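You operate a simulated robot arm through the tools that you are given. There is no shell and no other tool.

Carry out the task below with a simulated robot arm. There is one attempt and no reset: what you move stays moved.

## Task
Test the leakage breaker off load, then bring the load back.
Fine: load switch off, one press of the leakage test button, breaker lever up again, load switch on last. Where these are worked on the way, their far stop is far enough and under half their travel is too little: load switch.

Only the result counts: the job must be done as asked and must still hold three seconds after the hand-in. Knocking over, shifting, dropping, spilling or breaking anything else fails it.

## Robot
A 7-joint arm with a two-finger parallel gripper, fixed in place. Base frame: the origin is on the floor under the middle of its stand, x ahead of it, y to its left, z up; the work surface is at about z = 0.88. Lengths are in m, angles in degrees, forces in N, time in s.
With the tool pointing down near the work surface it reaches from about 0.38 to 0.88 m from the base axis. Its first joint turns from -166.0 to 166.0 degrees. Payload 3.43 kg.
Tool frame: the origin (TCP) lies between the finger pads and is the grasp point; the fingertips stand 0.034 m ahead of it; z points along the fingers, y is the line along which they close. Largest opening 0.128 m; finger width 0.024, thickness 0.012; the body of the gripper, 0.048 by 0.13 m, starts 0.096 m behind the TCP.
Orientation is that of the tool frame in the base frame, as [roll, pitch, yaw] about the fixed x, y, z axes, in that order (R = Rz(yaw) Ry(pitch) Rx(roll)). With the fingers straight down and closing along the base's y, the tool's x points along the base's -x, its y along +y and its z along -z.

## Interface
- The arm moves only by the tool arm_command. Its arguments are lists of equal length, an entry for each row: "translation": the shift along the tool's x, y, z in m, a list of three; "delta_rot": the turn, a rotation vector about the tool's x, y, z in degrees, a list of three; "claw": the closure, from 0 (fully open) to 1 (shut). In form: {"translation": [[x, y, z], ...], "delta_rot": [[ax, ay, az], ...], "claw": [claw, ...]}. A call has 1 to 20 rows; each row shifts and turns the commanded pose from where the row before left it, along the tool's axes as they then stand. Each row takes 0.2 s and may step no farther than 0.05 m and 8.6 degrees from the row before; otherwise, or with a gripper value out of range, the whole call is refused. Where a pose cannot be reached the arm comes as near as it can. A force on the tool above 50 N (or 10 N above the force at the start of the call, whichever is more), or a blocked arm, ends the call early, and 0.2 s more pass. The fingers move at their own pace (about 0.153 m/s each) and stop on an object; they squeeze with about 42 N. The grip force told is the motor's: it shows also when the fingers shut on nothing. Time passes only in rows, and 0.2 s behind the last, so rows that do not move let the fingers close. It gives the time, the measured TCP pose, the force on the tool (base axes), the opening and the grip force at its end, in the units of the frame above (readings bear some noise), with the torque about the TCP (base axes, N m) and any sound that the robot's microphone picked up.
- Cameras (640 x 400 px; columns grow to the right, rows downward): "scene" is fixed at [0.3993, -0.6502, 1.6985]; the picture's right is [0.94, -0.34, 0.00], its down [-0.18, -0.51, -0.84] and it looks along [0.29, 0.79, -0.54] (base axes); focal length 296 px, centre (320, 200). "wrist" rides on the gripper at [0.076, -0.011, -0.16] in the tool frame; the picture's right is [0.15, 0.99, 0.00], its down [-0.88, 0.13, -0.46] and it looks along [-0.45, 0.07, 0.89] (tool axes); focal length 234 px, centre (320, 200). There is no depth. A picture from a camera that has moved, and an enlarged one, comes with that camera's place and axes in the base frame and with its lens.
- capture(camera): a new picture of that camera. The clock stands still meanwhile.
- zoom(camera, box): a new picture of the part [left, top, right, bottom] of that camera's present view, enlarged. The clock stands still meanwhile.
- hand_in(): hands the job in; it is judged then, once.

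Places have to be worked out from the pictures, the camera data and where the tool is seen. Open the gripper and draw the arm clear of the work before you hand the job in, unless the task says otherwise.

The tools are called after "Call:" as name(argument=value, ...) on one line, values as JSON. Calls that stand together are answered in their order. arm_command: Moves the arm, as the interface text tells. Its arguments: {"type":"object","properties":{"translation":{"type":"array","items":{"type":"array","items":{"type":"number"}}},"delta_rot":{"type":"array","items":{"type":"array","items":{"type":"number"}}},"claw":{"type":"array","items":{"type":"number"}}},"required":["translation","delta_rot","claw"]} The other tools are called the same way: capture (camera) takes a picture; zoom (camera, box) takes an enlarged picture of a part of a camera's view; hand_in () hands the job in.

At the start:

```text
clock: 0.0
ee_pos: [0.4516, -0.1324, 1.35]
orientation: [-180.0, 0.0, 180.0]
ft_force: [0.6, 0.3, 0.4]
torque: [-0.01, 0.0, 0.01]
gripper_width: 0.1277
finger_force: 0.1
```

scene: 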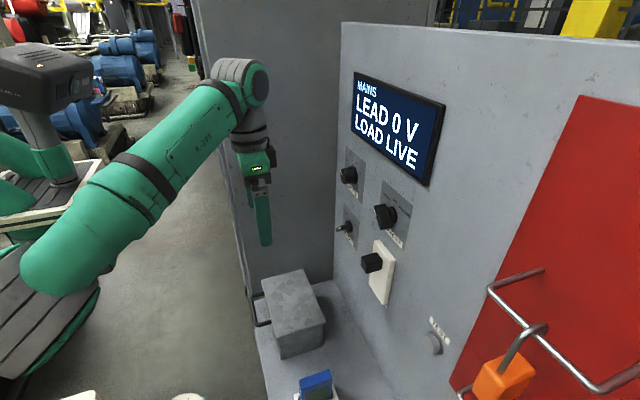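
wrist: 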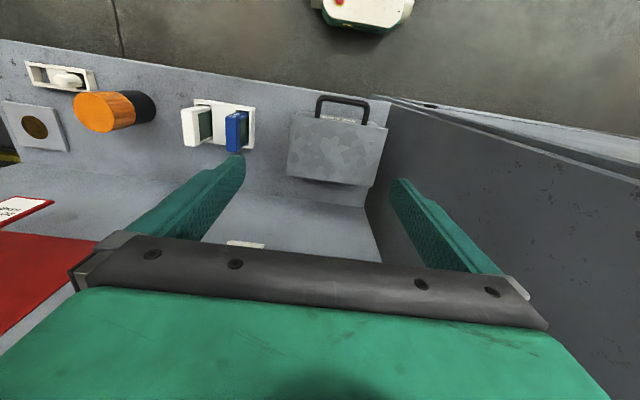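

The scene shows a panel with a display, several knobs and switches, and a red door. I'll enlarge these regions to read the labels before I move anything.

Call:
zoom(camera="scene", box=[320, 140, 480, 240])

Call:
zoom(camera="scene", box=[320, 220, 480, 320])

Call:
zoom(camera="scene", box=[380, 290, 540, 400])

Call:
zoom(camera="wrist", box=[0, 40, 280, 240])

Call:
zoom(camera="scene", box=[230, 250, 390, 400])

```text
4.00 times, centred on (400, 190) of scene
camera zoom: at [0.3993, -0.6502, 1.6985], right [0.94, -0.34, 0.0], down [-0.18, -0.51, -0.84], along [0.29, 0.79, -0.54], focal length 1182 px, centre (0, 240)
```

zoom: 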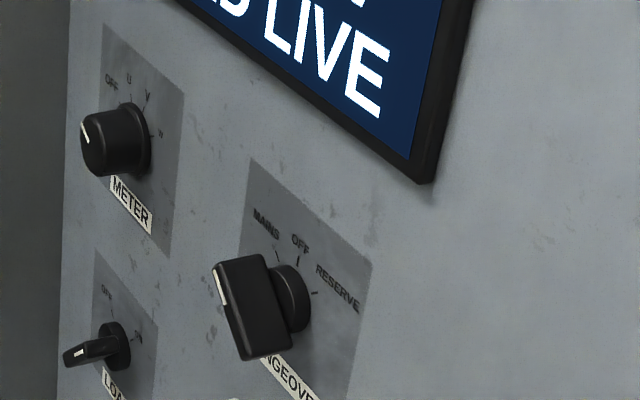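

```text
4.00 times, centred on (400, 270) of scene
camera zoom: at [0.3993, -0.6502, 1.6985], right [0.94, -0.34, 0.0], down [-0.18, -0.51, -0.84], along [0.29, 0.79, -0.54], focal length 1182 px, centre (0, -80)
```

zoom: 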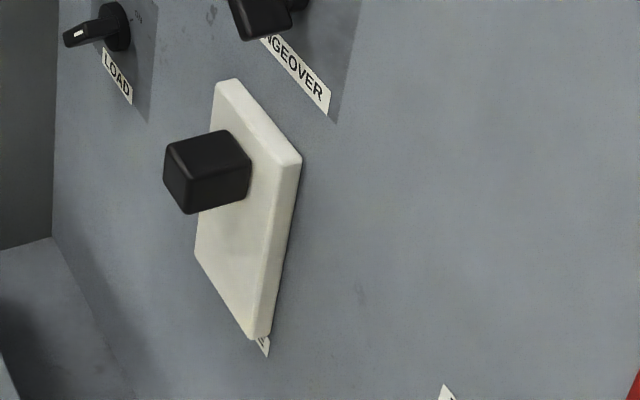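

```text
3.64 times, centred on (460, 345) of scene
camera zoom: at [0.3993, -0.6502, 1.6985], right [0.94, -0.34, 0.0], down [-0.18, -0.51, -0.84], along [0.29, 0.79, -0.54], focal length 1075 px, centre (-189, -327)
```

zoom: 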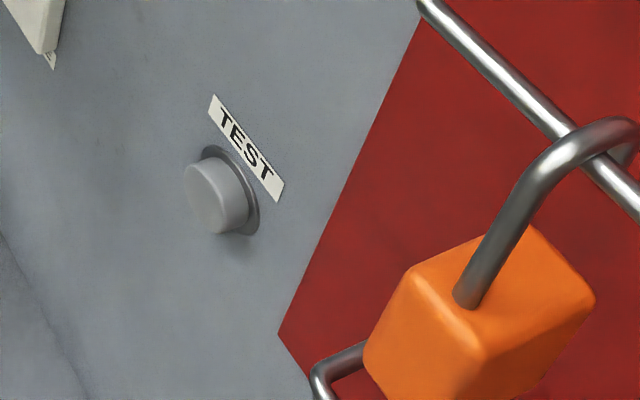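

```text
2.00 times, centred on (140, 140) of wrist
camera zoom: at [0.3761, -0.1443, 1.5109], right [-0.15, 0.99, 0.0], down [0.88, 0.13, 0.46], along [0.45, 0.07, -0.89], focal length 468 px, centre (680, 320)
```

zoom: 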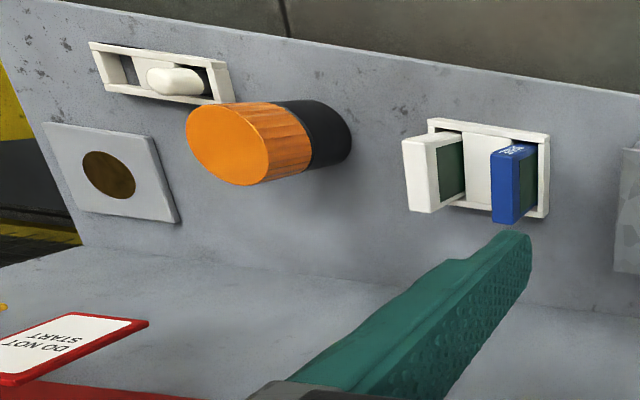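

```text
2.67 times, centred on (310, 325) of scene
camera zoom: at [0.3993, -0.6502, 1.6985], right [0.94, -0.34, 0.0], down [-0.18, -0.51, -0.84], along [0.29, 0.79, -0.54], focal length 788 px, centre (347, -133)
```

zoom: 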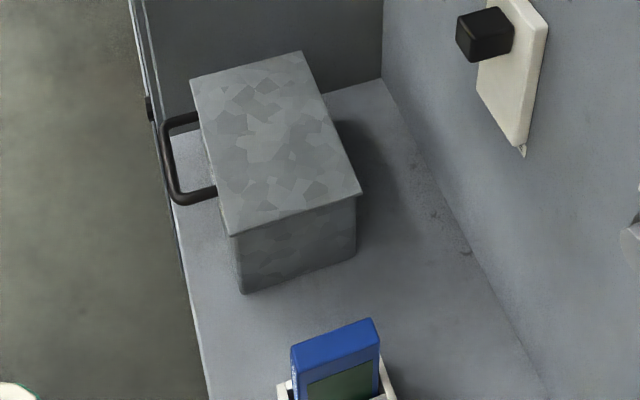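

I put the panel plane at about x≈0.70, with the load switch near y≈-0.07, the breaker near y≈-0.25 and TEST near y≈-0.45, all at z≈1.2. I'll zoom in tightly on the load switch, the breaker and the screen to read their present states.

Call:
zoom(camera="scene", box=[330, 200, 370, 250])

Call:
zoom(camera="scene", box=[350, 230, 410, 320])

Call:
zoom(camera="scene", box=[340, 60, 450, 190])

Call:
zoom(camera="scene", box=[410, 300, 470, 370])

```text
8.00 times, centred on (350, 225) of scene
camera zoom: at [0.3993, -0.6502, 1.6985], right [0.94, -0.34, 0.0], down [-0.18, -0.51, -0.84], along [0.29, 0.79, -0.54], focal length 2365 px, centre (80, 0)
```

zoom: 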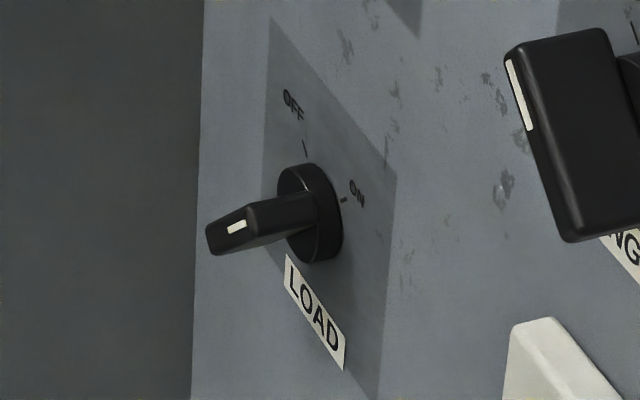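

```text
4.44 times, centred on (380, 275) of scene
camera zoom: at [0.3993, -0.6502, 1.6985], right [0.94, -0.34, 0.0], down [-0.18, -0.51, -0.84], along [0.29, 0.79, -0.54], focal length 1314 px, centre (53, -133)
```

zoom: 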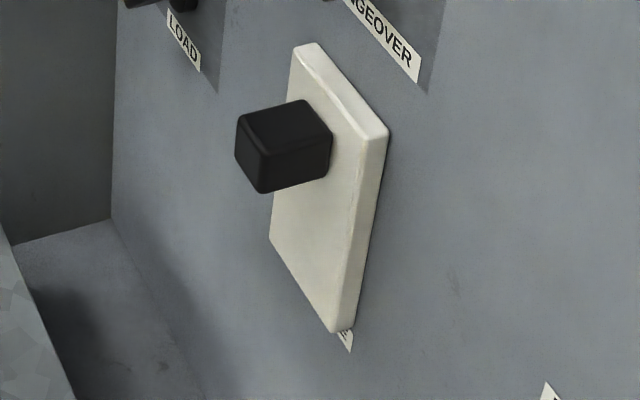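

```text
3.08 times, centred on (395, 125) of scene
camera zoom: at [0.3993, -0.6502, 1.6985], right [0.94, -0.34, 0.0], down [-0.18, -0.51, -0.84], along [0.29, 0.79, -0.54], focal length 910 px, centre (89, 431)
```

zoom: 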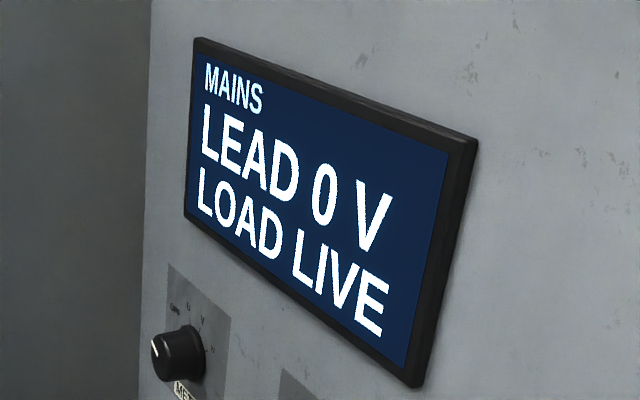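

```text
5.71 times, centred on (440, 335) of scene
camera zoom: at [0.3993, -0.6502, 1.6985], right [0.94, -0.34, 0.0], down [-0.18, -0.51, -0.84], along [0.29, 0.79, -0.54], focal length 1689 px, centre (-366, -571)
```

zoom: 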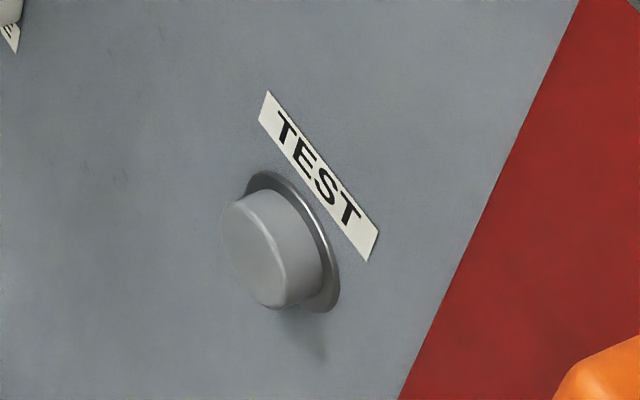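

The load switch is at ON: its bar points up-right, with the OFF and ON ticks at about ±45°. The breaker lever is in the upper half of its plate, and the screen reads LOAD LIVE. I'll move the tool forward a little and then pitch it until the fingers point at the panel (+x).

Call:
arm_command(translation=[[-0.035, 0, 0], [-0.03, 0, 0], [0, 0, 0], [0, 0, 0], [0, 0, 0], [0, 0, 0], [0, 0, 0], [0, 0, 0], [0, 0, 0], [0, 0, 0], [0, 0, 0], [0, 0, 0], [0, 0, 0]], delta_rot=[[0, 0, 0], [0, 0, 0], [0, -8.1818, 0], [0, -8.1818, 0], [0, -8.1818, 0], [0, -8.1818, 0], [0, -8.1818, 0], [0, -8.1818, 0], [0, -8.1818, 0], [0, -8.1818, 0], [0, -8.1818, 0], [0, -8.1818, 0], [0, -8.1818, 0]], claw=[0, 0, 0, 0, 0, 0, 0, 0, 0, 0, 0, 0, 0])

```text
clock: 2.8
ee_pos: [0.5518, -0.156, 1.3726]
orientation: [-172.4, 90.0, -172.4]
ft_force: [-0.2, -0.8, -0.9]
torque: [0.01, -0.01, -0.01]
gripper_width: 0.1279
finger_force: 0.1
out of reach, approached as far as the arm can: row 11, 12, 13
```

The arm says it couldn't reach the last rows, probably because x was too close to the base with the tool horizontal. I'll move forward a little along the tool axis and check both the readings and the pictures.

Call:
arm_command(translation=[[0, 0, 0.02], [0, 0, 0.02]], delta_rot=[[0, 0, 0], [0, 0, 0]], claw=[0, 0])

Call:
capture(camera="scene")

Call:
capture(camera="wrist")

```text
clock: 3.4
ee_pos: [0.5916, -0.1575, 1.3716]
orientation: [115.6, 90.0, 115.5]
ft_force: [0.3, -0.2, 0.0]
torque: [0.01, 0.01, 0.03]
gripper_width: 0.1278
finger_force: 0.1
```

```text
taken
```

scene: 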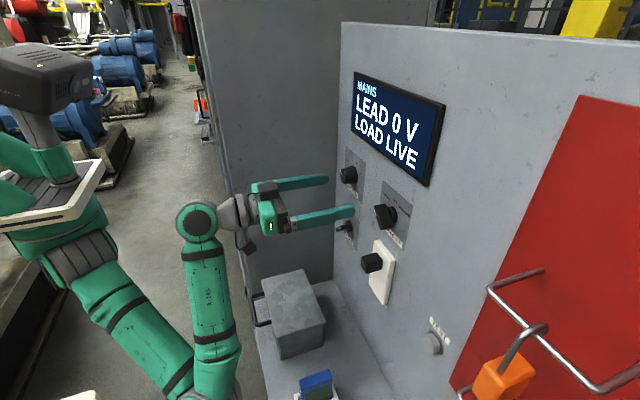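

```text
taken
camera wrist: at [0.4314, -0.1676, 1.2987], right [0.0, 0.99, -0.15], down [-0.46, 0.13, 0.88], along [0.89, 0.07, 0.45], focal length 234 px, centre (320, 200)
```

wrist: 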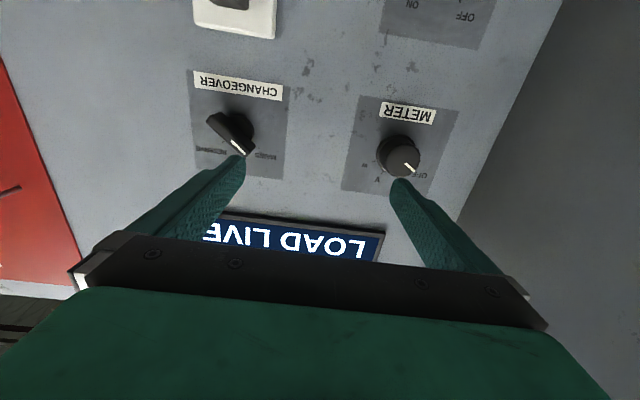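

The commanded pose follows the reached pose, so the TCP is now at (0.592, -0.158, 1.372) and pointing at the panel. Triangulating the METER label from both cameras gives a panel plane of x≈0.701. I'll go down and left to face the load switch at about (y -0.0725, z 1.198).

Call:
arm_command(translation=[[0.0434, 0.0, -0.005], [0.0434, 0.02, 0], [0.0434, 0.03, 0], [0.0434, 0.035, 0]], delta_rot=[[0, 0, 0], [0, 0, 0], [0, 0, 0], [0, 0, 0]], claw=[0, 0, 0, 0])

Call:
capture(camera="wrist")

Call:
capture(camera="scene")

```text
refused: row 3 steps farther than a row can; nothing moved
```

```text
taken
camera wrist: at [0.4314, -0.1676, 1.2987], right [0.0, 0.99, -0.15], down [-0.46, 0.13, 0.88], along [0.89, 0.07, 0.45], focal length 234 px, centre (320, 200)
```

wrist: 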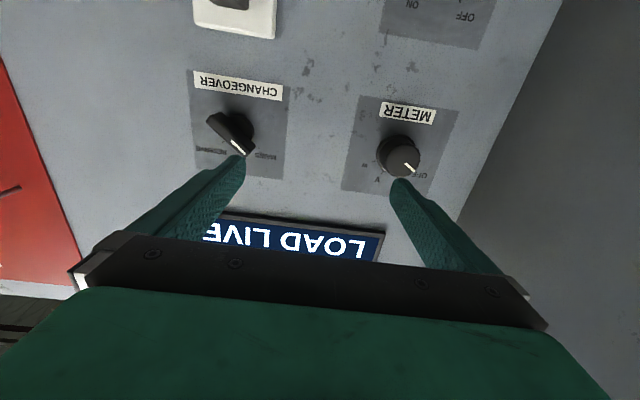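

```text
taken
```

scene: 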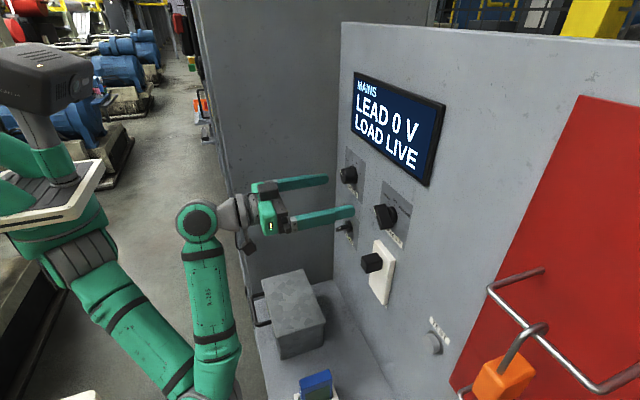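

The call was refused because row 3 stepped more than 0.05 m, and nothing moved. I'll repeat the move in shorter steps.

Call:
arm_command(translation=[[0.0347, 0.017, -0.003], [0.0347, 0.017, -0.003], [0.0347, 0.017, -0.002], [0.0347, 0.017, 0], [0.0347, 0.017, 0]], delta_rot=[[0, 0, 0], [0, 0, 0], [0, 0, 0], [0, 0, 0], [0, 0, 0]], claw=[0, 0, 0, 0, 0])

Call:
capture(camera="wrist")

Call:
capture(camera="scene")

```text
clock: 4.6
ee_pos: [0.6141, -0.0823, 1.2018]
orientation: [11.8, 90.0, 11.9]
ft_force: [-0.4, 0.1, 0.1]
torque: [0.02, -0.06, 0.02]
gripper_width: 0.1281
finger_force: 0.1
out of reach, approached as far as the arm can: row 2, 3, 4, 5
```

```text
taken
camera wrist: at [0.4541, -0.0931, 1.1272], right [0.0, 0.99, -0.15], down [-0.46, 0.13, 0.88], along [0.89, 0.07, 0.45], focal length 234 px, centre (320, 200)
```

wrist: 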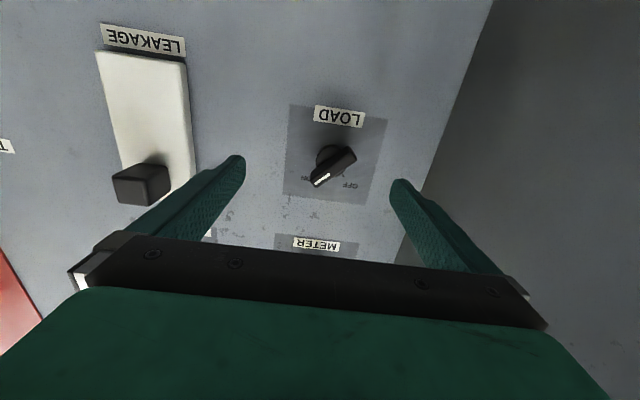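

```text
taken
```

scene: 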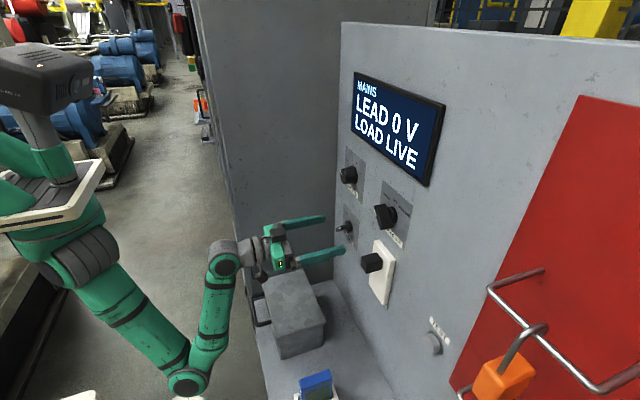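

The arm can't come back past x≈0.614 at this height with the tool level, so the fingertips are at x≈0.648 and just clear of the handle. I'll zoom in on the load switch from the wrist camera to get its centre and handle direction.

Call:
zoom(camera="wrist", box=[270, 95, 400, 215])

Call:
zoom(camera="wrist", box=[80, 10, 260, 220])

Call:
zoom(camera="scene", box=[250, 190, 400, 310])

```text
3.33 times, centred on (335, 155) of wrist
camera zoom: at [0.4541, -0.0931, 1.1272], right [0.0, 0.99, -0.15], down [-0.46, 0.13, 0.88], along [0.89, 0.07, 0.45], focal length 781 px, centre (270, 350)
```

zoom: 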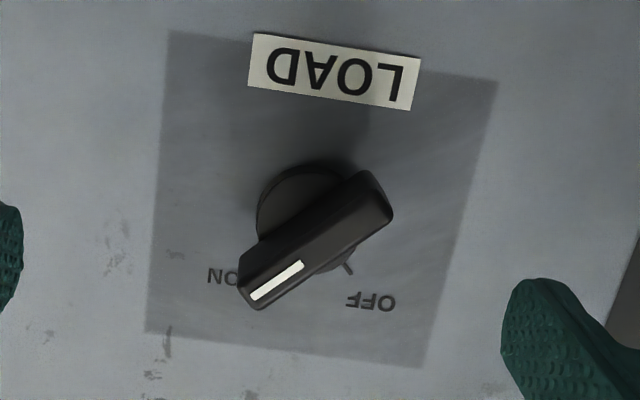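

```text
1.90 times, centred on (170, 115) of wrist
camera zoom: at [0.4541, -0.0931, 1.1272], right [0.0, 0.99, -0.15], down [-0.46, 0.13, 0.88], along [0.89, 0.07, 0.45], focal length 446 px, centre (606, 362)
```

zoom: 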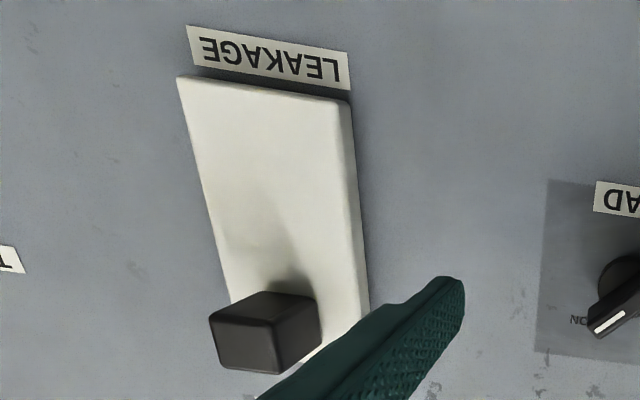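

```text
3.33 times, centred on (325, 250) of scene
camera zoom: at [0.3993, -0.6502, 1.6985], right [0.94, -0.34, 0.0], down [-0.18, -0.51, -0.84], along [0.29, 0.79, -0.54], focal length 985 px, centre (303, 33)
```

zoom: 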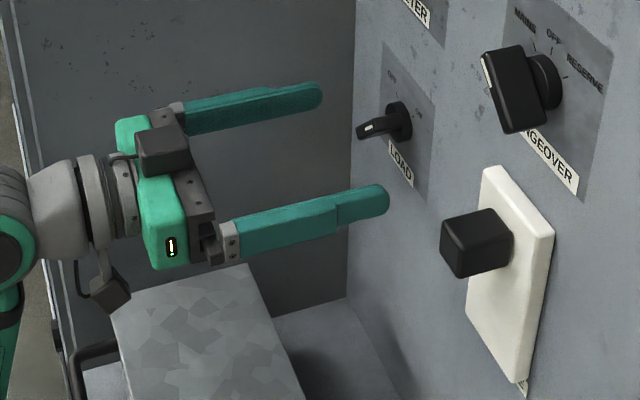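

The load switch centre works out to y≈-0.069, z≈1.198, with the handle's front face at x≈0.664 and its bar at 45° towards ON. I'll centre on it and roll the tool +45° so that the fingers close across the bar.

Call:
arm_command(translation=[[0.0038, 0.0133, 0.003], [0, 0, 0], [0, 0, 0], [0, 0, 0], [0, 0, 0], [0, 0, 0], [0, 0, 0]], delta_rot=[[0, 0, 0], [0, 0, 7.5], [0, 0, 7.5], [0, 0, 7.5], [0, 0, 7.5], [0, 0, 7.5], [0, 0, 7.5]], claw=[0, 0, 0, 0, 0.2, 0.4, 0.45])

Call:
capture(camera="wrist")

Call:
zoom(camera="scene", box=[250, 190, 400, 310])

```text
clock: 6.2
ee_pos: [0.6179, -0.0688, 1.1982]
orientation: [90.1, 44.9, 90.0]
ft_force: [-0.7, -1.1, 0.1]
torque: [0.02, 0.0, -0.01]
gripper_width: 0.0705
finger_force: 0.1
```

```text
taken
camera wrist: at [0.4571, -0.0231, 1.1387], right [0.0, 0.8, 0.6], down [-0.46, -0.53, 0.71], along [0.89, -0.27, 0.36], focal length 234 px, centre (320, 200)
```

wrist: 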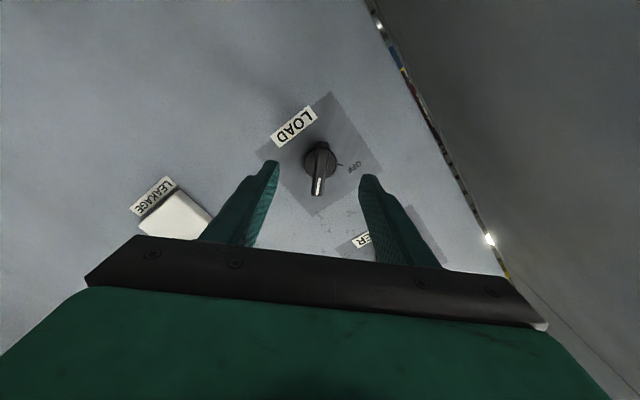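

```text
3.33 times, centred on (325, 250) of scene
camera zoom: at [0.3993, -0.6502, 1.6985], right [0.94, -0.34, 0.0], down [-0.18, -0.51, -0.84], along [0.29, 0.79, -0.54], focal length 985 px, centre (303, 33)
```

zoom: 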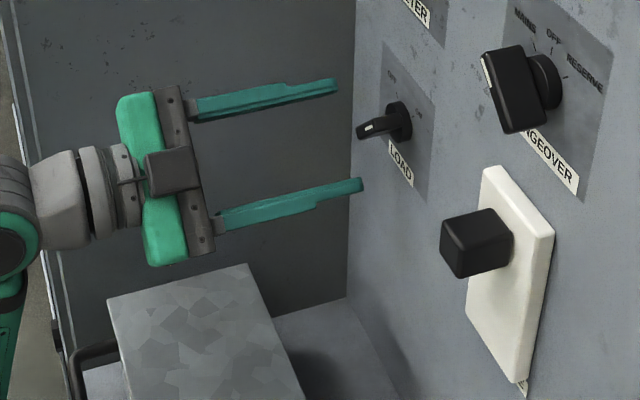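

The bar is centred between the fingers and square to them. I'll advance 0.031 m, which puts the fingertips at x≈0.683 just short of the base disc, and then close on the handle.

Call:
arm_command(translation=[[0, 0, 0.016], [0, 0, 0.015], [0, 0, 0], [0, 0, 0], [0, 0, 0], [0, 0, 0]], delta_rot=[[0, 0, 0], [0, 0, 0], [0, 0, 0], [0, 0, 0], [0, 0, 0], [0, 0, 0]], claw=[0.45, 0.45, 0.6, 0.75, 0.85, 0.9])

Call:
capture(camera="wrist")

Call:
zoom(camera="scene", box=[250, 190, 400, 310])

```text
clock: 7.6
ee_pos: [0.65, -0.0694, 1.1981]
orientation: [90.0, 45.0, 90.0]
ft_force: [0.0, 0.2, -0.1]
torque: [-0.03, -0.01, 0.0]
gripper_width: 0.0132
finger_force: 0.4
```

```text
taken
camera wrist: at [0.4884, -0.0235, 1.1387], right [0.0, 0.8, 0.6], down [-0.46, -0.53, 0.71], along [0.89, -0.27, 0.37], focal length 234 px, centre (320, 200)
```

wrist: 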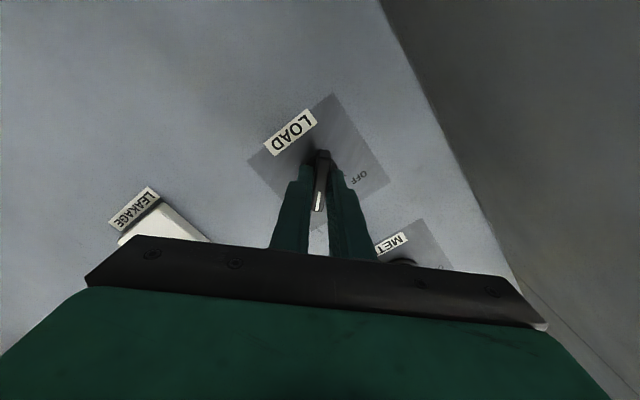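

```text
3.33 times, centred on (325, 250) of scene
camera zoom: at [0.3993, -0.6502, 1.6985], right [0.94, -0.34, 0.0], down [-0.18, -0.51, -0.84], along [0.29, 0.79, -0.54], focal length 985 px, centre (303, 33)
```

zoom: 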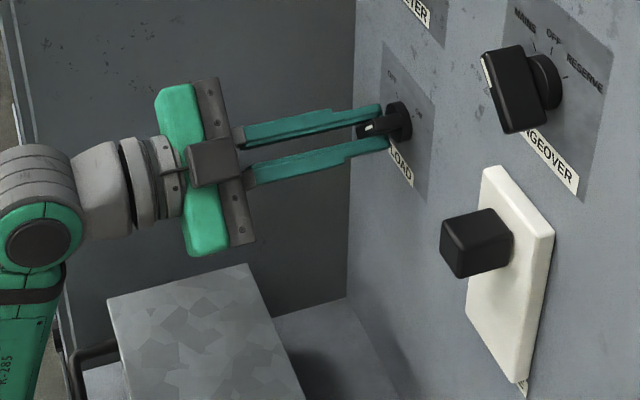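

The fingers straddle the bar at 13 mm. I'll squeeze fully, then turn -88° about the tool axis from ON towards OFF.

Call:
arm_command(translation=[[0, 0, 0], [0, 0, 0], [0, 0, 0], [0, 0, 0], [0, 0, 0], [0, 0, 0], [0, 0, 0], [0, 0, 0], [0, 0, 0], [0, 0, 0], [0, 0, 0], [0, 0, 0], [0, 0, 0], [0, 0, 0]], delta_rot=[[0, 0, 0], [0, 0, 0], [0, 0, -8], [0, 0, -8], [0, 0, -8], [0, 0, -8], [0, 0, -8], [0, 0, -8], [0, 0, -8], [0, 0, -8], [0, 0, -8], [0, 0, -8], [0, 0, -8], [0, 0, 0]], claw=[1, 1, 1, 1, 1, 1, 1, 1, 1, 1, 1, 1, 1, 1])

Call:
capture(camera="scene")

Call:
capture(camera="wrist")

Call:
zoom(camera="scene", box=[300, 200, 400, 280])

```text
clock: 10.6
ee_pos: [0.6483, -0.0726, 1.1986]
orientation: [-89.9, 47.0, -90.1]
ft_force: [8.7, -11.6, 13.3]
torque: [-0.03, 0.02, -0.27]
gripper_width: 0.0117
finger_force: 44.8
```

```text
taken
```

scene: 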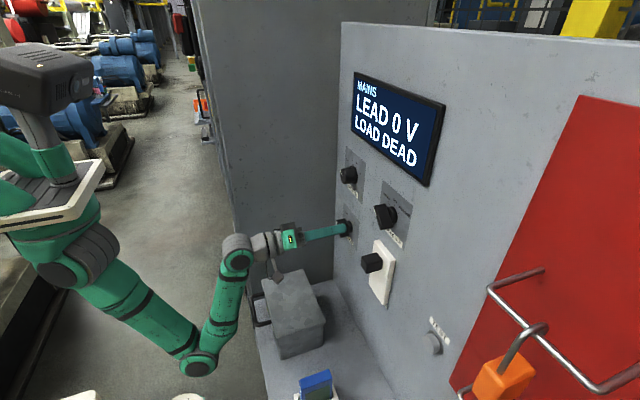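

```text
taken
camera wrist: at [0.4883, -0.1301, 1.1526], right [0.0, 0.62, -0.78], down [-0.45, 0.7, 0.55], along [0.89, 0.35, 0.28], focal length 234 px, centre (320, 200)
```

wrist: 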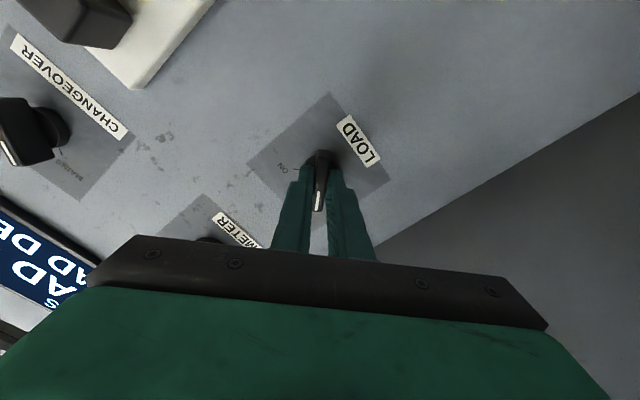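

```text
5.00 times, centred on (350, 240) of scene
camera zoom: at [0.3993, -0.6502, 1.6985], right [0.94, -0.34, 0.0], down [-0.18, -0.51, -0.84], along [0.29, 0.79, -0.54], focal length 1478 px, centre (170, 0)
```

zoom: 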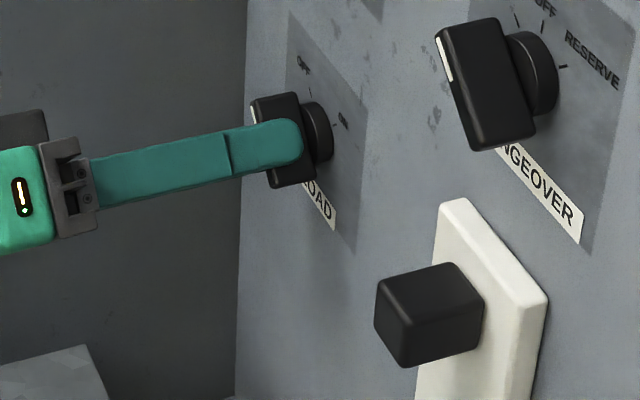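

The screen now reads LOAD DEAD and the handle is near OFF. I'll turn the last 2° to the stop, open the fingers and back straight out.

Call:
arm_command(translation=[[0, 0, 0], [0, 0, 0], [0, 0, 0], [0, 0, 0], [0, 0, -0.01], [0, 0, -0.01], [0, 0, -0.01]], delta_rot=[[0, 0, -2], [0, 0, 0], [0, 0, 0], [0, 0, 0], [0, 0, 0], [0, 0, 0], [0, 0, 0]], claw=[1, 0.8, 0.7, 0.6, 0.6, 0.6, 0.6])

Call:
capture(camera="scene")

Call:
capture(camera="wrist")

Call:
zoom(camera="scene", box=[300, 200, 400, 280])

```text
clock: 12.2
ee_pos: [0.6181, -0.071, 1.1975]
orientation: [-90.2, 45.1, -90.1]
ft_force: [0.0, 0.5, 0.4]
torque: [0.03, 0.0, -0.02]
gripper_width: 0.0512
finger_force: 0.1
```

```text
taken
```

scene: 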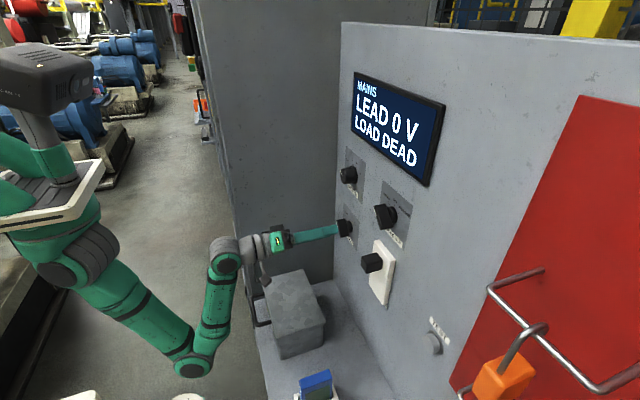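

```text
taken
camera wrist: at [0.4582, -0.1311, 1.1542], right [0.0, 0.6, -0.8], down [-0.45, 0.72, 0.53], along [0.89, 0.37, 0.27], focal length 234 px, centre (320, 200)
```

wrist: 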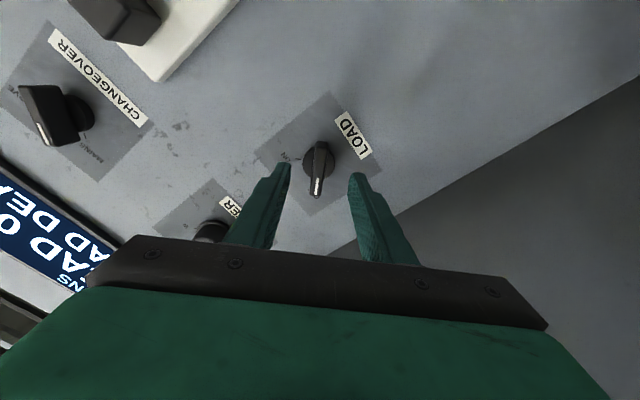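

```text
5.00 times, centred on (350, 240) of scene
camera zoom: at [0.3993, -0.6502, 1.6985], right [0.94, -0.34, 0.0], down [-0.18, -0.51, -0.84], along [0.29, 0.79, -0.54], focal length 1478 px, centre (170, 0)
```

zoom: 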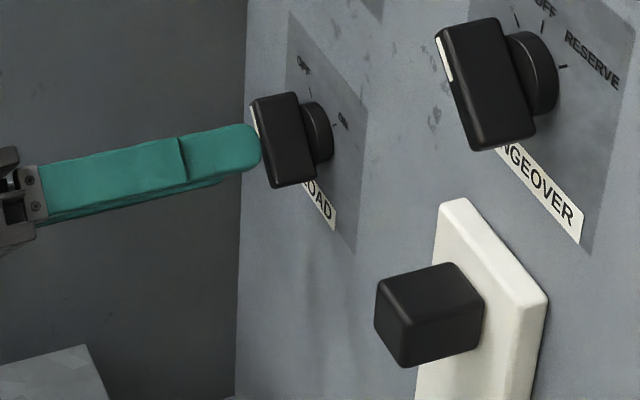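

The handle is fully at OFF and the screen still shows LOAD DEAD. The breaker lever protrudes to about x≈0.648 at (y -0.25, z 1.24), so I won't slide across at this height. I'll undo the roll, rise and retract to z≈1.37, then cross over towards TEST with the fingers closed.

Call:
arm_command(translation=[[0, 0, 0], [0, 0, 0], [0, 0, 0], [0, 0, 0], [0, 0, 0], [0, 0, 0], [-0.043, 0, -0.012], [-0.043, 0, -0.014], [-0.043, 0, -0.014], [-0.043, 0, -0.012], [0, -0.045, 0], [0, -0.045, 0], [0, -0.045, 0], [0, -0.045, 0], [0, -0.045, 0], [0, -0.045, 0], [0, -0.045, 0]], delta_rot=[[0, 0, 7.5], [0, 0, 7.5], [0, 0, 7.5], [0, 0, 7.5], [0, 0, 7.5], [0, 0, 7.5], [0, 0, 0], [0, 0, 0], [0, 0, 0], [0, 0, 0], [0, 0, 0], [0, 0, 0], [0, 0, 0], [0, 0, 0], [0, 0, 0], [0, 0, 0], [0, 0, 0]], claw=[0.6, 0.6, 0.6, 0.6, 0.6, 0.6, 0.6, 0.6, 0.8, 1, 1, 1, 1, 1, 1, 1, 1])

Call:
capture(camera="scene")

Call:
capture(camera="wrist")

```text
clock: 15.8
ee_pos: [0.592, -0.3912, 1.3731]
orientation: [7.5, 89.9, 7.5]
ft_force: [-0.2, -1.1, 0.5]
torque: [0.04, 0.04, -0.04]
gripper_width: 0.0
finger_force: 33.3
out of reach, approached as far as the arm can: row 7, 8, 9
```

```text
taken
```

scene: 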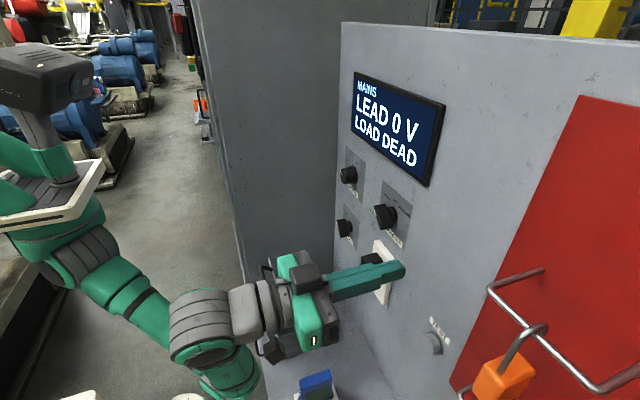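

```text
taken
camera wrist: at [0.4323, -0.4021, 1.2994], right [0.0, 0.99, -0.15], down [-0.46, 0.13, 0.88], along [0.89, 0.07, 0.45], focal length 234 px, centre (320, 200)
```

wrist: 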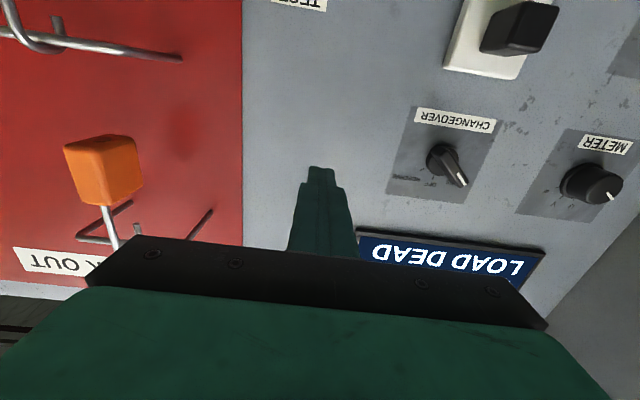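

The arm is clear at (0.592, -0.391, 1.373) with the fingers closed, and the load is still DEAD. I judge TEST to be at about (y -0.434, z 1.202) with its front at x≈0.682. I'll retract a little and descend to face it.

Call:
arm_command(translation=[[0, -0.021, -0.01], [0, -0.021, -0.01], [0.043, 0, 0], [0.043, 0, 0], [0.043, 0, 0], [0.042, 0, 0]], delta_rot=[[0, 0, 0], [0, 0, 0], [0, 0, 0], [0, 0, 0], [0, 0, 0], [0, 0, 0]], claw=[1, 1, 1, 1, 1, 1])

Call:
capture(camera="scene")

Call:
capture(camera="wrist")

```text
clock: 17.2
ee_pos: [0.5727, -0.4323, 1.2027]
orientation: [162.6, 89.9, 162.7]
ft_force: [-0.7, 0.0, -0.3]
torque: [0.01, -0.03, 0.0]
gripper_width: 0.0
finger_force: 33.5
```

```text
taken
```

scene: 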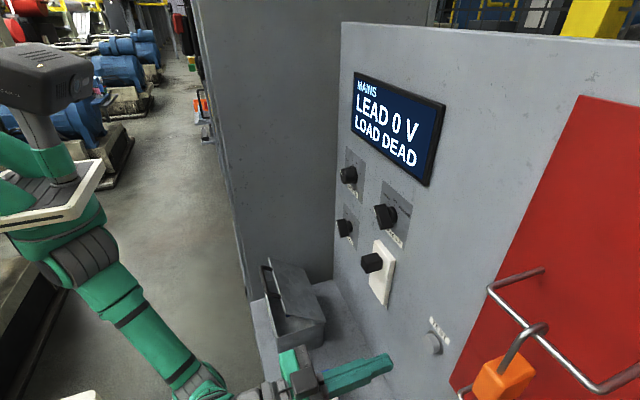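

```text
taken
camera wrist: at [0.4121, -0.4437, 1.128], right [0.0, 0.99, -0.15], down [-0.46, 0.13, 0.88], along [0.89, 0.07, 0.45], focal length 234 px, centre (320, 200)
```

wrist: 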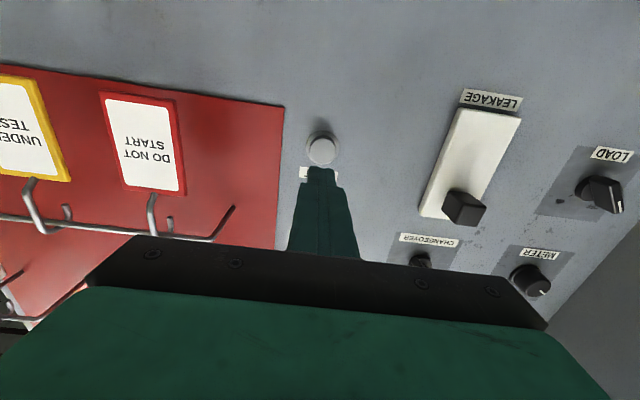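

I'm lined up in front of TEST, but the metal box on the shelf looks different in the scene picture. I'll zoom in on it, and on the button, before doing anything else.

Call:
zoom(camera="scene", box=[220, 230, 400, 400])

Call:
zoom(camera="wrist", box=[260, 110, 380, 200])

```text
2.35 times, centred on (310, 315) of scene
camera zoom: at [0.3993, -0.6502, 1.6985], right [0.94, -0.34, 0.0], down [-0.18, -0.51, -0.84], along [0.29, 0.79, -0.54], focal length 696 px, centre (344, -71)
```

zoom: 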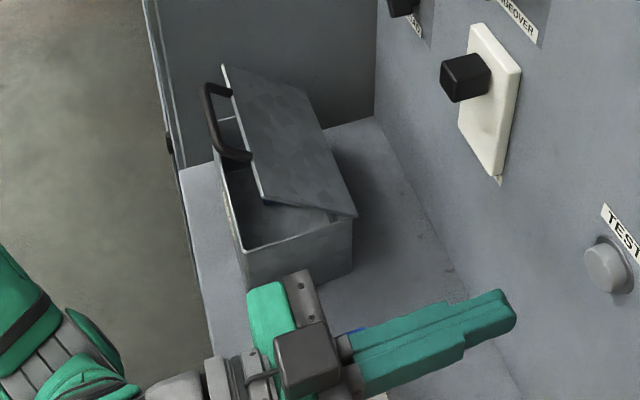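

```text
4.44 times, centred on (320, 155) of wrist
camera zoom: at [0.4121, -0.4437, 1.128], right [0.0, 0.99, -0.15], down [-0.46, 0.13, 0.88], along [0.89, 0.07, 0.45], focal length 1041 px, centre (320, 400)
```

zoom: 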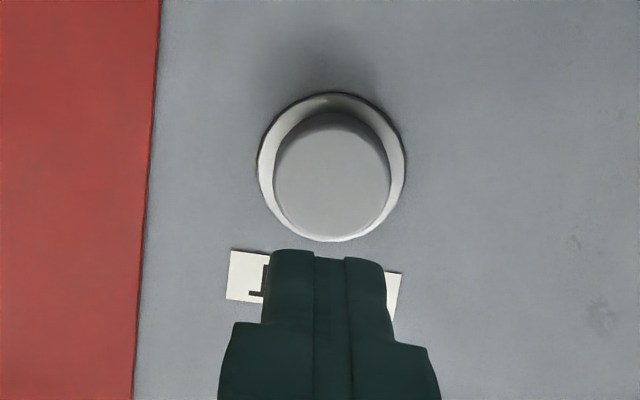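

The box itself hasn't moved, but its lid, hinged on the panel side, now stands about 34° open. My forearm must have caught the lid handle on the way across, so I'll have to close it again with care. The load is DEAD and the TEST button sits at about (y -0.430, z 1.200), so I'll first approach to just short of its face.

Call:
arm_command(translation=[[0.002, 0.002, 0.03], [0.0007, 0, 0.03], [0, 0, 0.008]], delta_rot=[[0, 0, 0], [0, 0, 0], [0, 0, 0]], claw=[1, 1, 1])

Call:
capture(camera="scene")

Call:
zoom(camera="scene", box=[340, 280, 500, 400])

Call:
zoom(camera="wrist", box=[260, 110, 380, 200])

```text
clock: 18.0
ee_pos: [0.6413, -0.4307, 1.2004]
orientation: [-77.8, 90.0, -77.9]
ft_force: [-0.7, -0.8, -0.7]
torque: [0.0, -0.01, -0.03]
gripper_width: 0.0001
finger_force: 32.8
```

```text
taken
```

scene: 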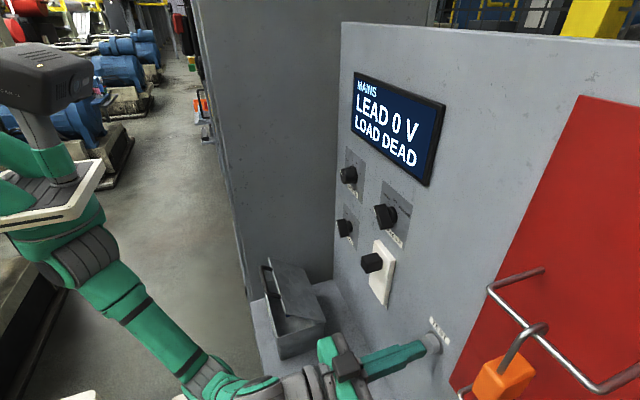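

```text
3.33 times, centred on (420, 340) of scene
camera zoom: at [0.3993, -0.6502, 1.6985], right [0.94, -0.34, 0.0], down [-0.18, -0.51, -0.84], along [0.29, 0.79, -0.54], focal length 985 px, centre (-13, -267)
```

zoom: 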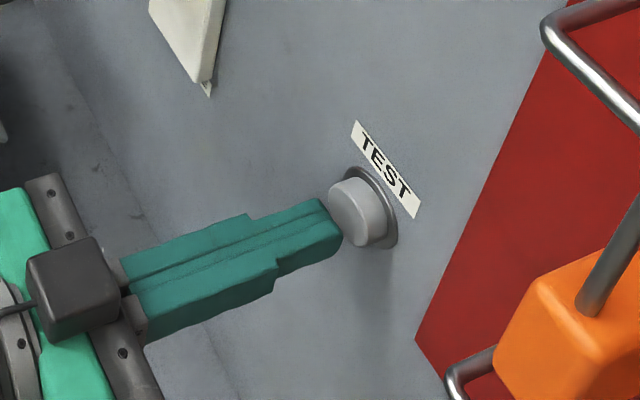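

```text
4.44 times, centred on (320, 155) of wrist
camera zoom: at [0.4803, -0.4416, 1.1255], right [0.0, 0.99, -0.15], down [-0.46, 0.13, 0.88], along [0.89, 0.07, 0.45], focal length 1041 px, centre (320, 400)
```

zoom: 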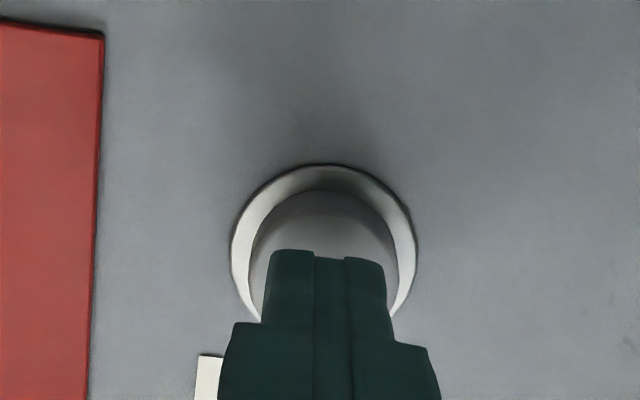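

The fingertips are centred on the button and a few millimetres off its face. I'll press in small steps and watch the force and the sound.

Call:
arm_command(translation=[[0, 0, 0.004], [0, 0, 0.003], [0, 0, 0.003], [0, 0, 0.003]], delta_rot=[[0, 0, 0], [0, 0, 0], [0, 0, 0], [0, 0, 0]], claw=[1, 1, 1, 1])

Call:
zoom(camera="scene", box=[340, 230, 500, 400])

```text
clock: 19.0
ee_pos: [0.6526, -0.4312, 1.1995]
orientation: [164.4, 89.8, 164.4]
ft_force: [-2.8, 1.1, -1.2]
torque: [0.03, 0.03, 0.01]
gripper_width: 0.0
finger_force: 33.4
```

```text
2.35 times, centred on (420, 315) of scene
camera zoom: at [0.3993, -0.6502, 1.6985], right [0.94, -0.34, 0.0], down [-0.18, -0.51, -0.84], along [0.29, 0.79, -0.54], focal length 696 px, centre (85, -71)
```

zoom: 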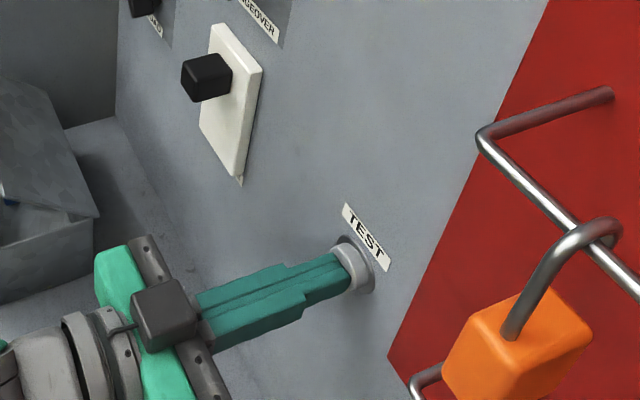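

Contact is starting at about 3 N, the button has barely moved, and the lever is still up. I'll press deeper within the same stroke.

Call:
arm_command(translation=[[0, 0, 0.002], [0, 0, 0.002], [0, 0, 0.002]], delta_rot=[[0, 0, 0], [0, 0, 0], [0, 0, 0]], claw=[1, 1, 1])

Call:
capture(camera="scene")

Call:
zoom(camera="scene", box=[340, 230, 500, 400])

```text
clock: 19.8
ee_pos: [0.6588, -0.4316, 1.1997]
orientation: [135.0, 90.0, 134.9]
ft_force: [-9.4, 3.4, -2.2]
torque: [0.01, 0.08, 0.11]
gripper_width: 0.0
finger_force: 33.0
heard: click
```

```text
taken
```

scene: 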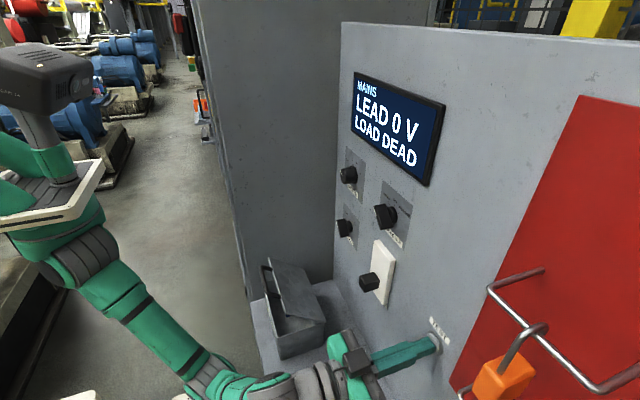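

```text
2.35 times, centred on (420, 315) of scene
camera zoom: at [0.3993, -0.6502, 1.6985], right [0.94, -0.34, 0.0], down [-0.18, -0.51, -0.84], along [0.29, 0.79, -0.54], focal length 696 px, centre (85, -71)
```

zoom: 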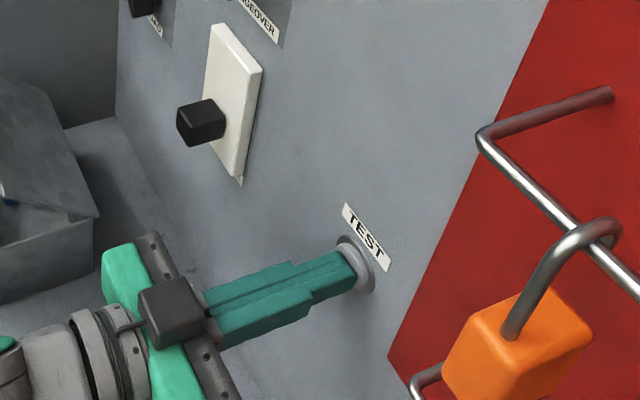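

A click was heard and the breaker lever has dropped, so the test has tripped it once. I'll back straight off the button now.

Call:
arm_command(translation=[[0, 0, -0.03], [0, 0, -0.035], [0, 0, -0.02]], delta_rot=[[0, 0, 0], [0, 0, 0], [0, 0, 0]], claw=[1, 1, 1])

Call:
capture(camera="wrist")

Call:
zoom(camera="scene", box=[330, 210, 470, 380])

Call:
zoom(camera="wrist", box=[390, 70, 540, 240])

```text
clock: 20.6
ee_pos: [0.575, -0.4314, 1.1991]
orientation: [140.3, 89.9, 140.4]
ft_force: [-0.9, -0.3, 0.0]
torque: [-0.03, 0.0, 0.0]
gripper_width: 0.0
finger_force: 33.4
```

```text
taken
camera wrist: at [0.4142, -0.4416, 1.1253], right [0.0, 0.99, -0.15], down [-0.45, 0.13, 0.88], along [0.89, 0.07, 0.45], focal length 234 px, centre (320, 200)
```

wrist: 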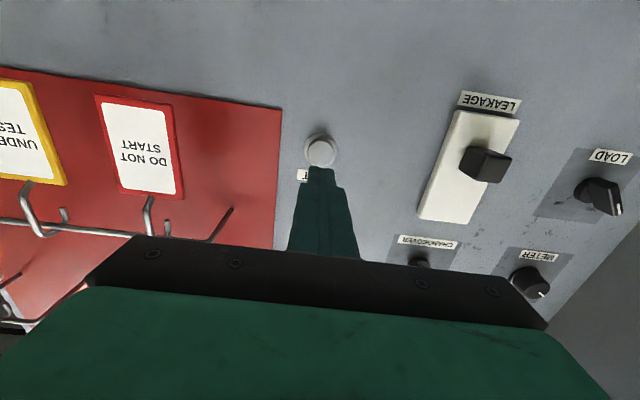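

```text
2.35 times, centred on (400, 295) of scene
camera zoom: at [0.3993, -0.6502, 1.6985], right [0.94, -0.34, 0.0], down [-0.18, -0.51, -0.84], along [0.29, 0.79, -0.54], focal length 696 px, centre (132, -24)
```

zoom: 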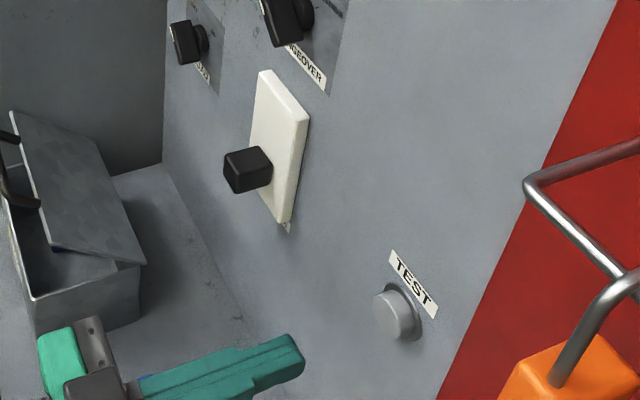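

```text
2.35 times, centred on (465, 155) of wrist
camera zoom: at [0.4142, -0.4416, 1.1253], right [0.0, 0.99, -0.15], down [-0.45, 0.13, 0.88], along [0.89, 0.07, 0.45], focal length 551 px, centre (-21, 306)
```

zoom: 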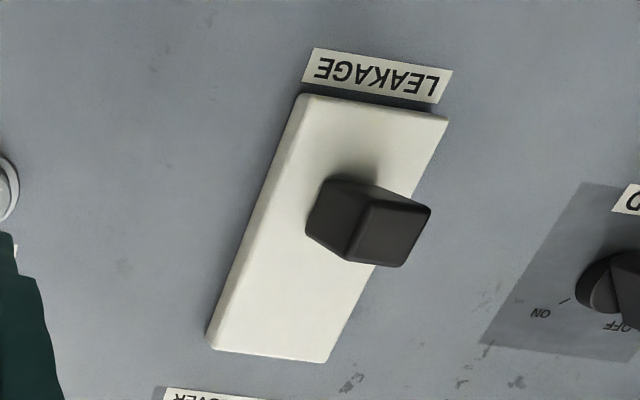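

The button is released and the lever now sits at about (y -0.25, z 1.179), having dropped from 1.241. I'll shift over beneath it with closed fingers at z≈1.141, holding x≈0.575 so the tips stay clear of the lever, and then check the box.

Call:
arm_command(translation=[[0.0145, 0.045, 0], [0.0145, 0.045, 0], [0.0145, 0.045, 0], [0.0145, 0.046, 0]], delta_rot=[[0, 0, 0], [0, 0, 0], [0, 0, 0], [0, 0, 0]], claw=[1, 1, 1, 1])

Call:
capture(camera="scene")

Call:
capture(camera="wrist")

Call:
zoom(camera="scene", box=[200, 200, 420, 370])

```text
clock: 21.6
ee_pos: [0.5739, -0.2502, 1.1417]
orientation: [110.1, 89.9, 110.1]
ft_force: [0.1, 0.5, -0.7]
torque: [0.05, 0.0, -0.01]
gripper_width: 0.0
finger_force: 33.2
```

```text
taken
```

scene: 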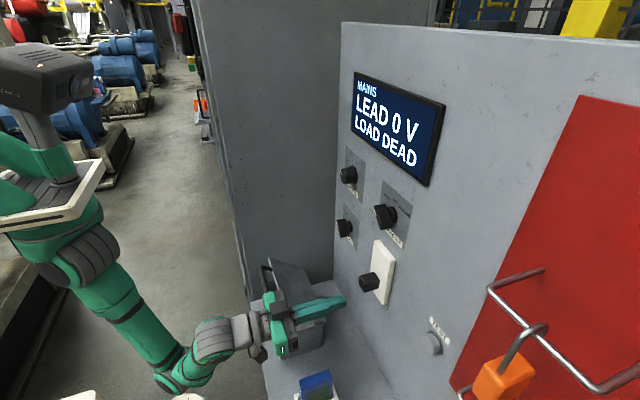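

```text
taken
camera wrist: at [0.4136, -0.2601, 1.0669], right [0.0, 0.99, -0.15], down [-0.46, 0.13, 0.88], along [0.89, 0.07, 0.45], focal length 234 px, centre (320, 200)
```

wrist: 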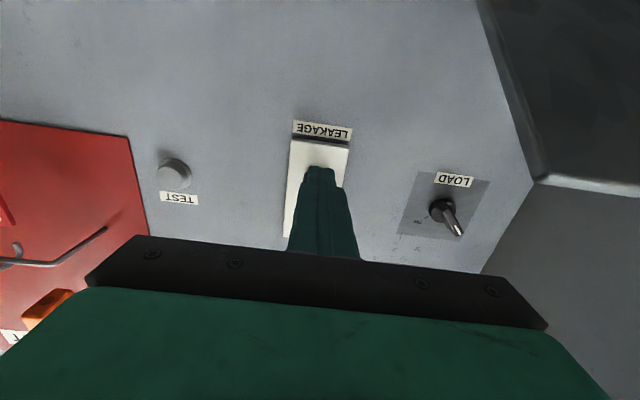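

```text
2.35 times, centred on (310, 285) of scene
camera zoom: at [0.3993, -0.6502, 1.6985], right [0.94, -0.34, 0.0], down [-0.18, -0.51, -0.84], along [0.29, 0.79, -0.54], focal length 696 px, centre (344, 0)
```

zoom: 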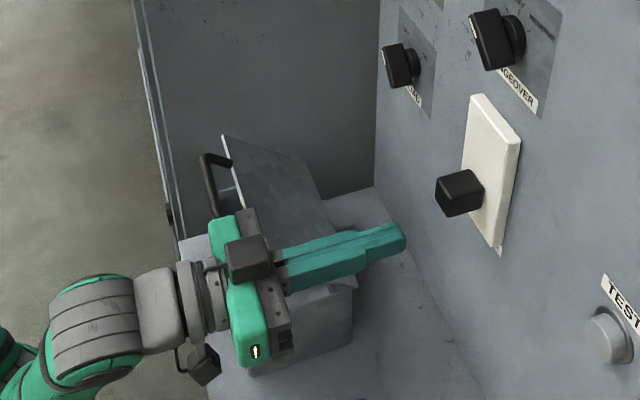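

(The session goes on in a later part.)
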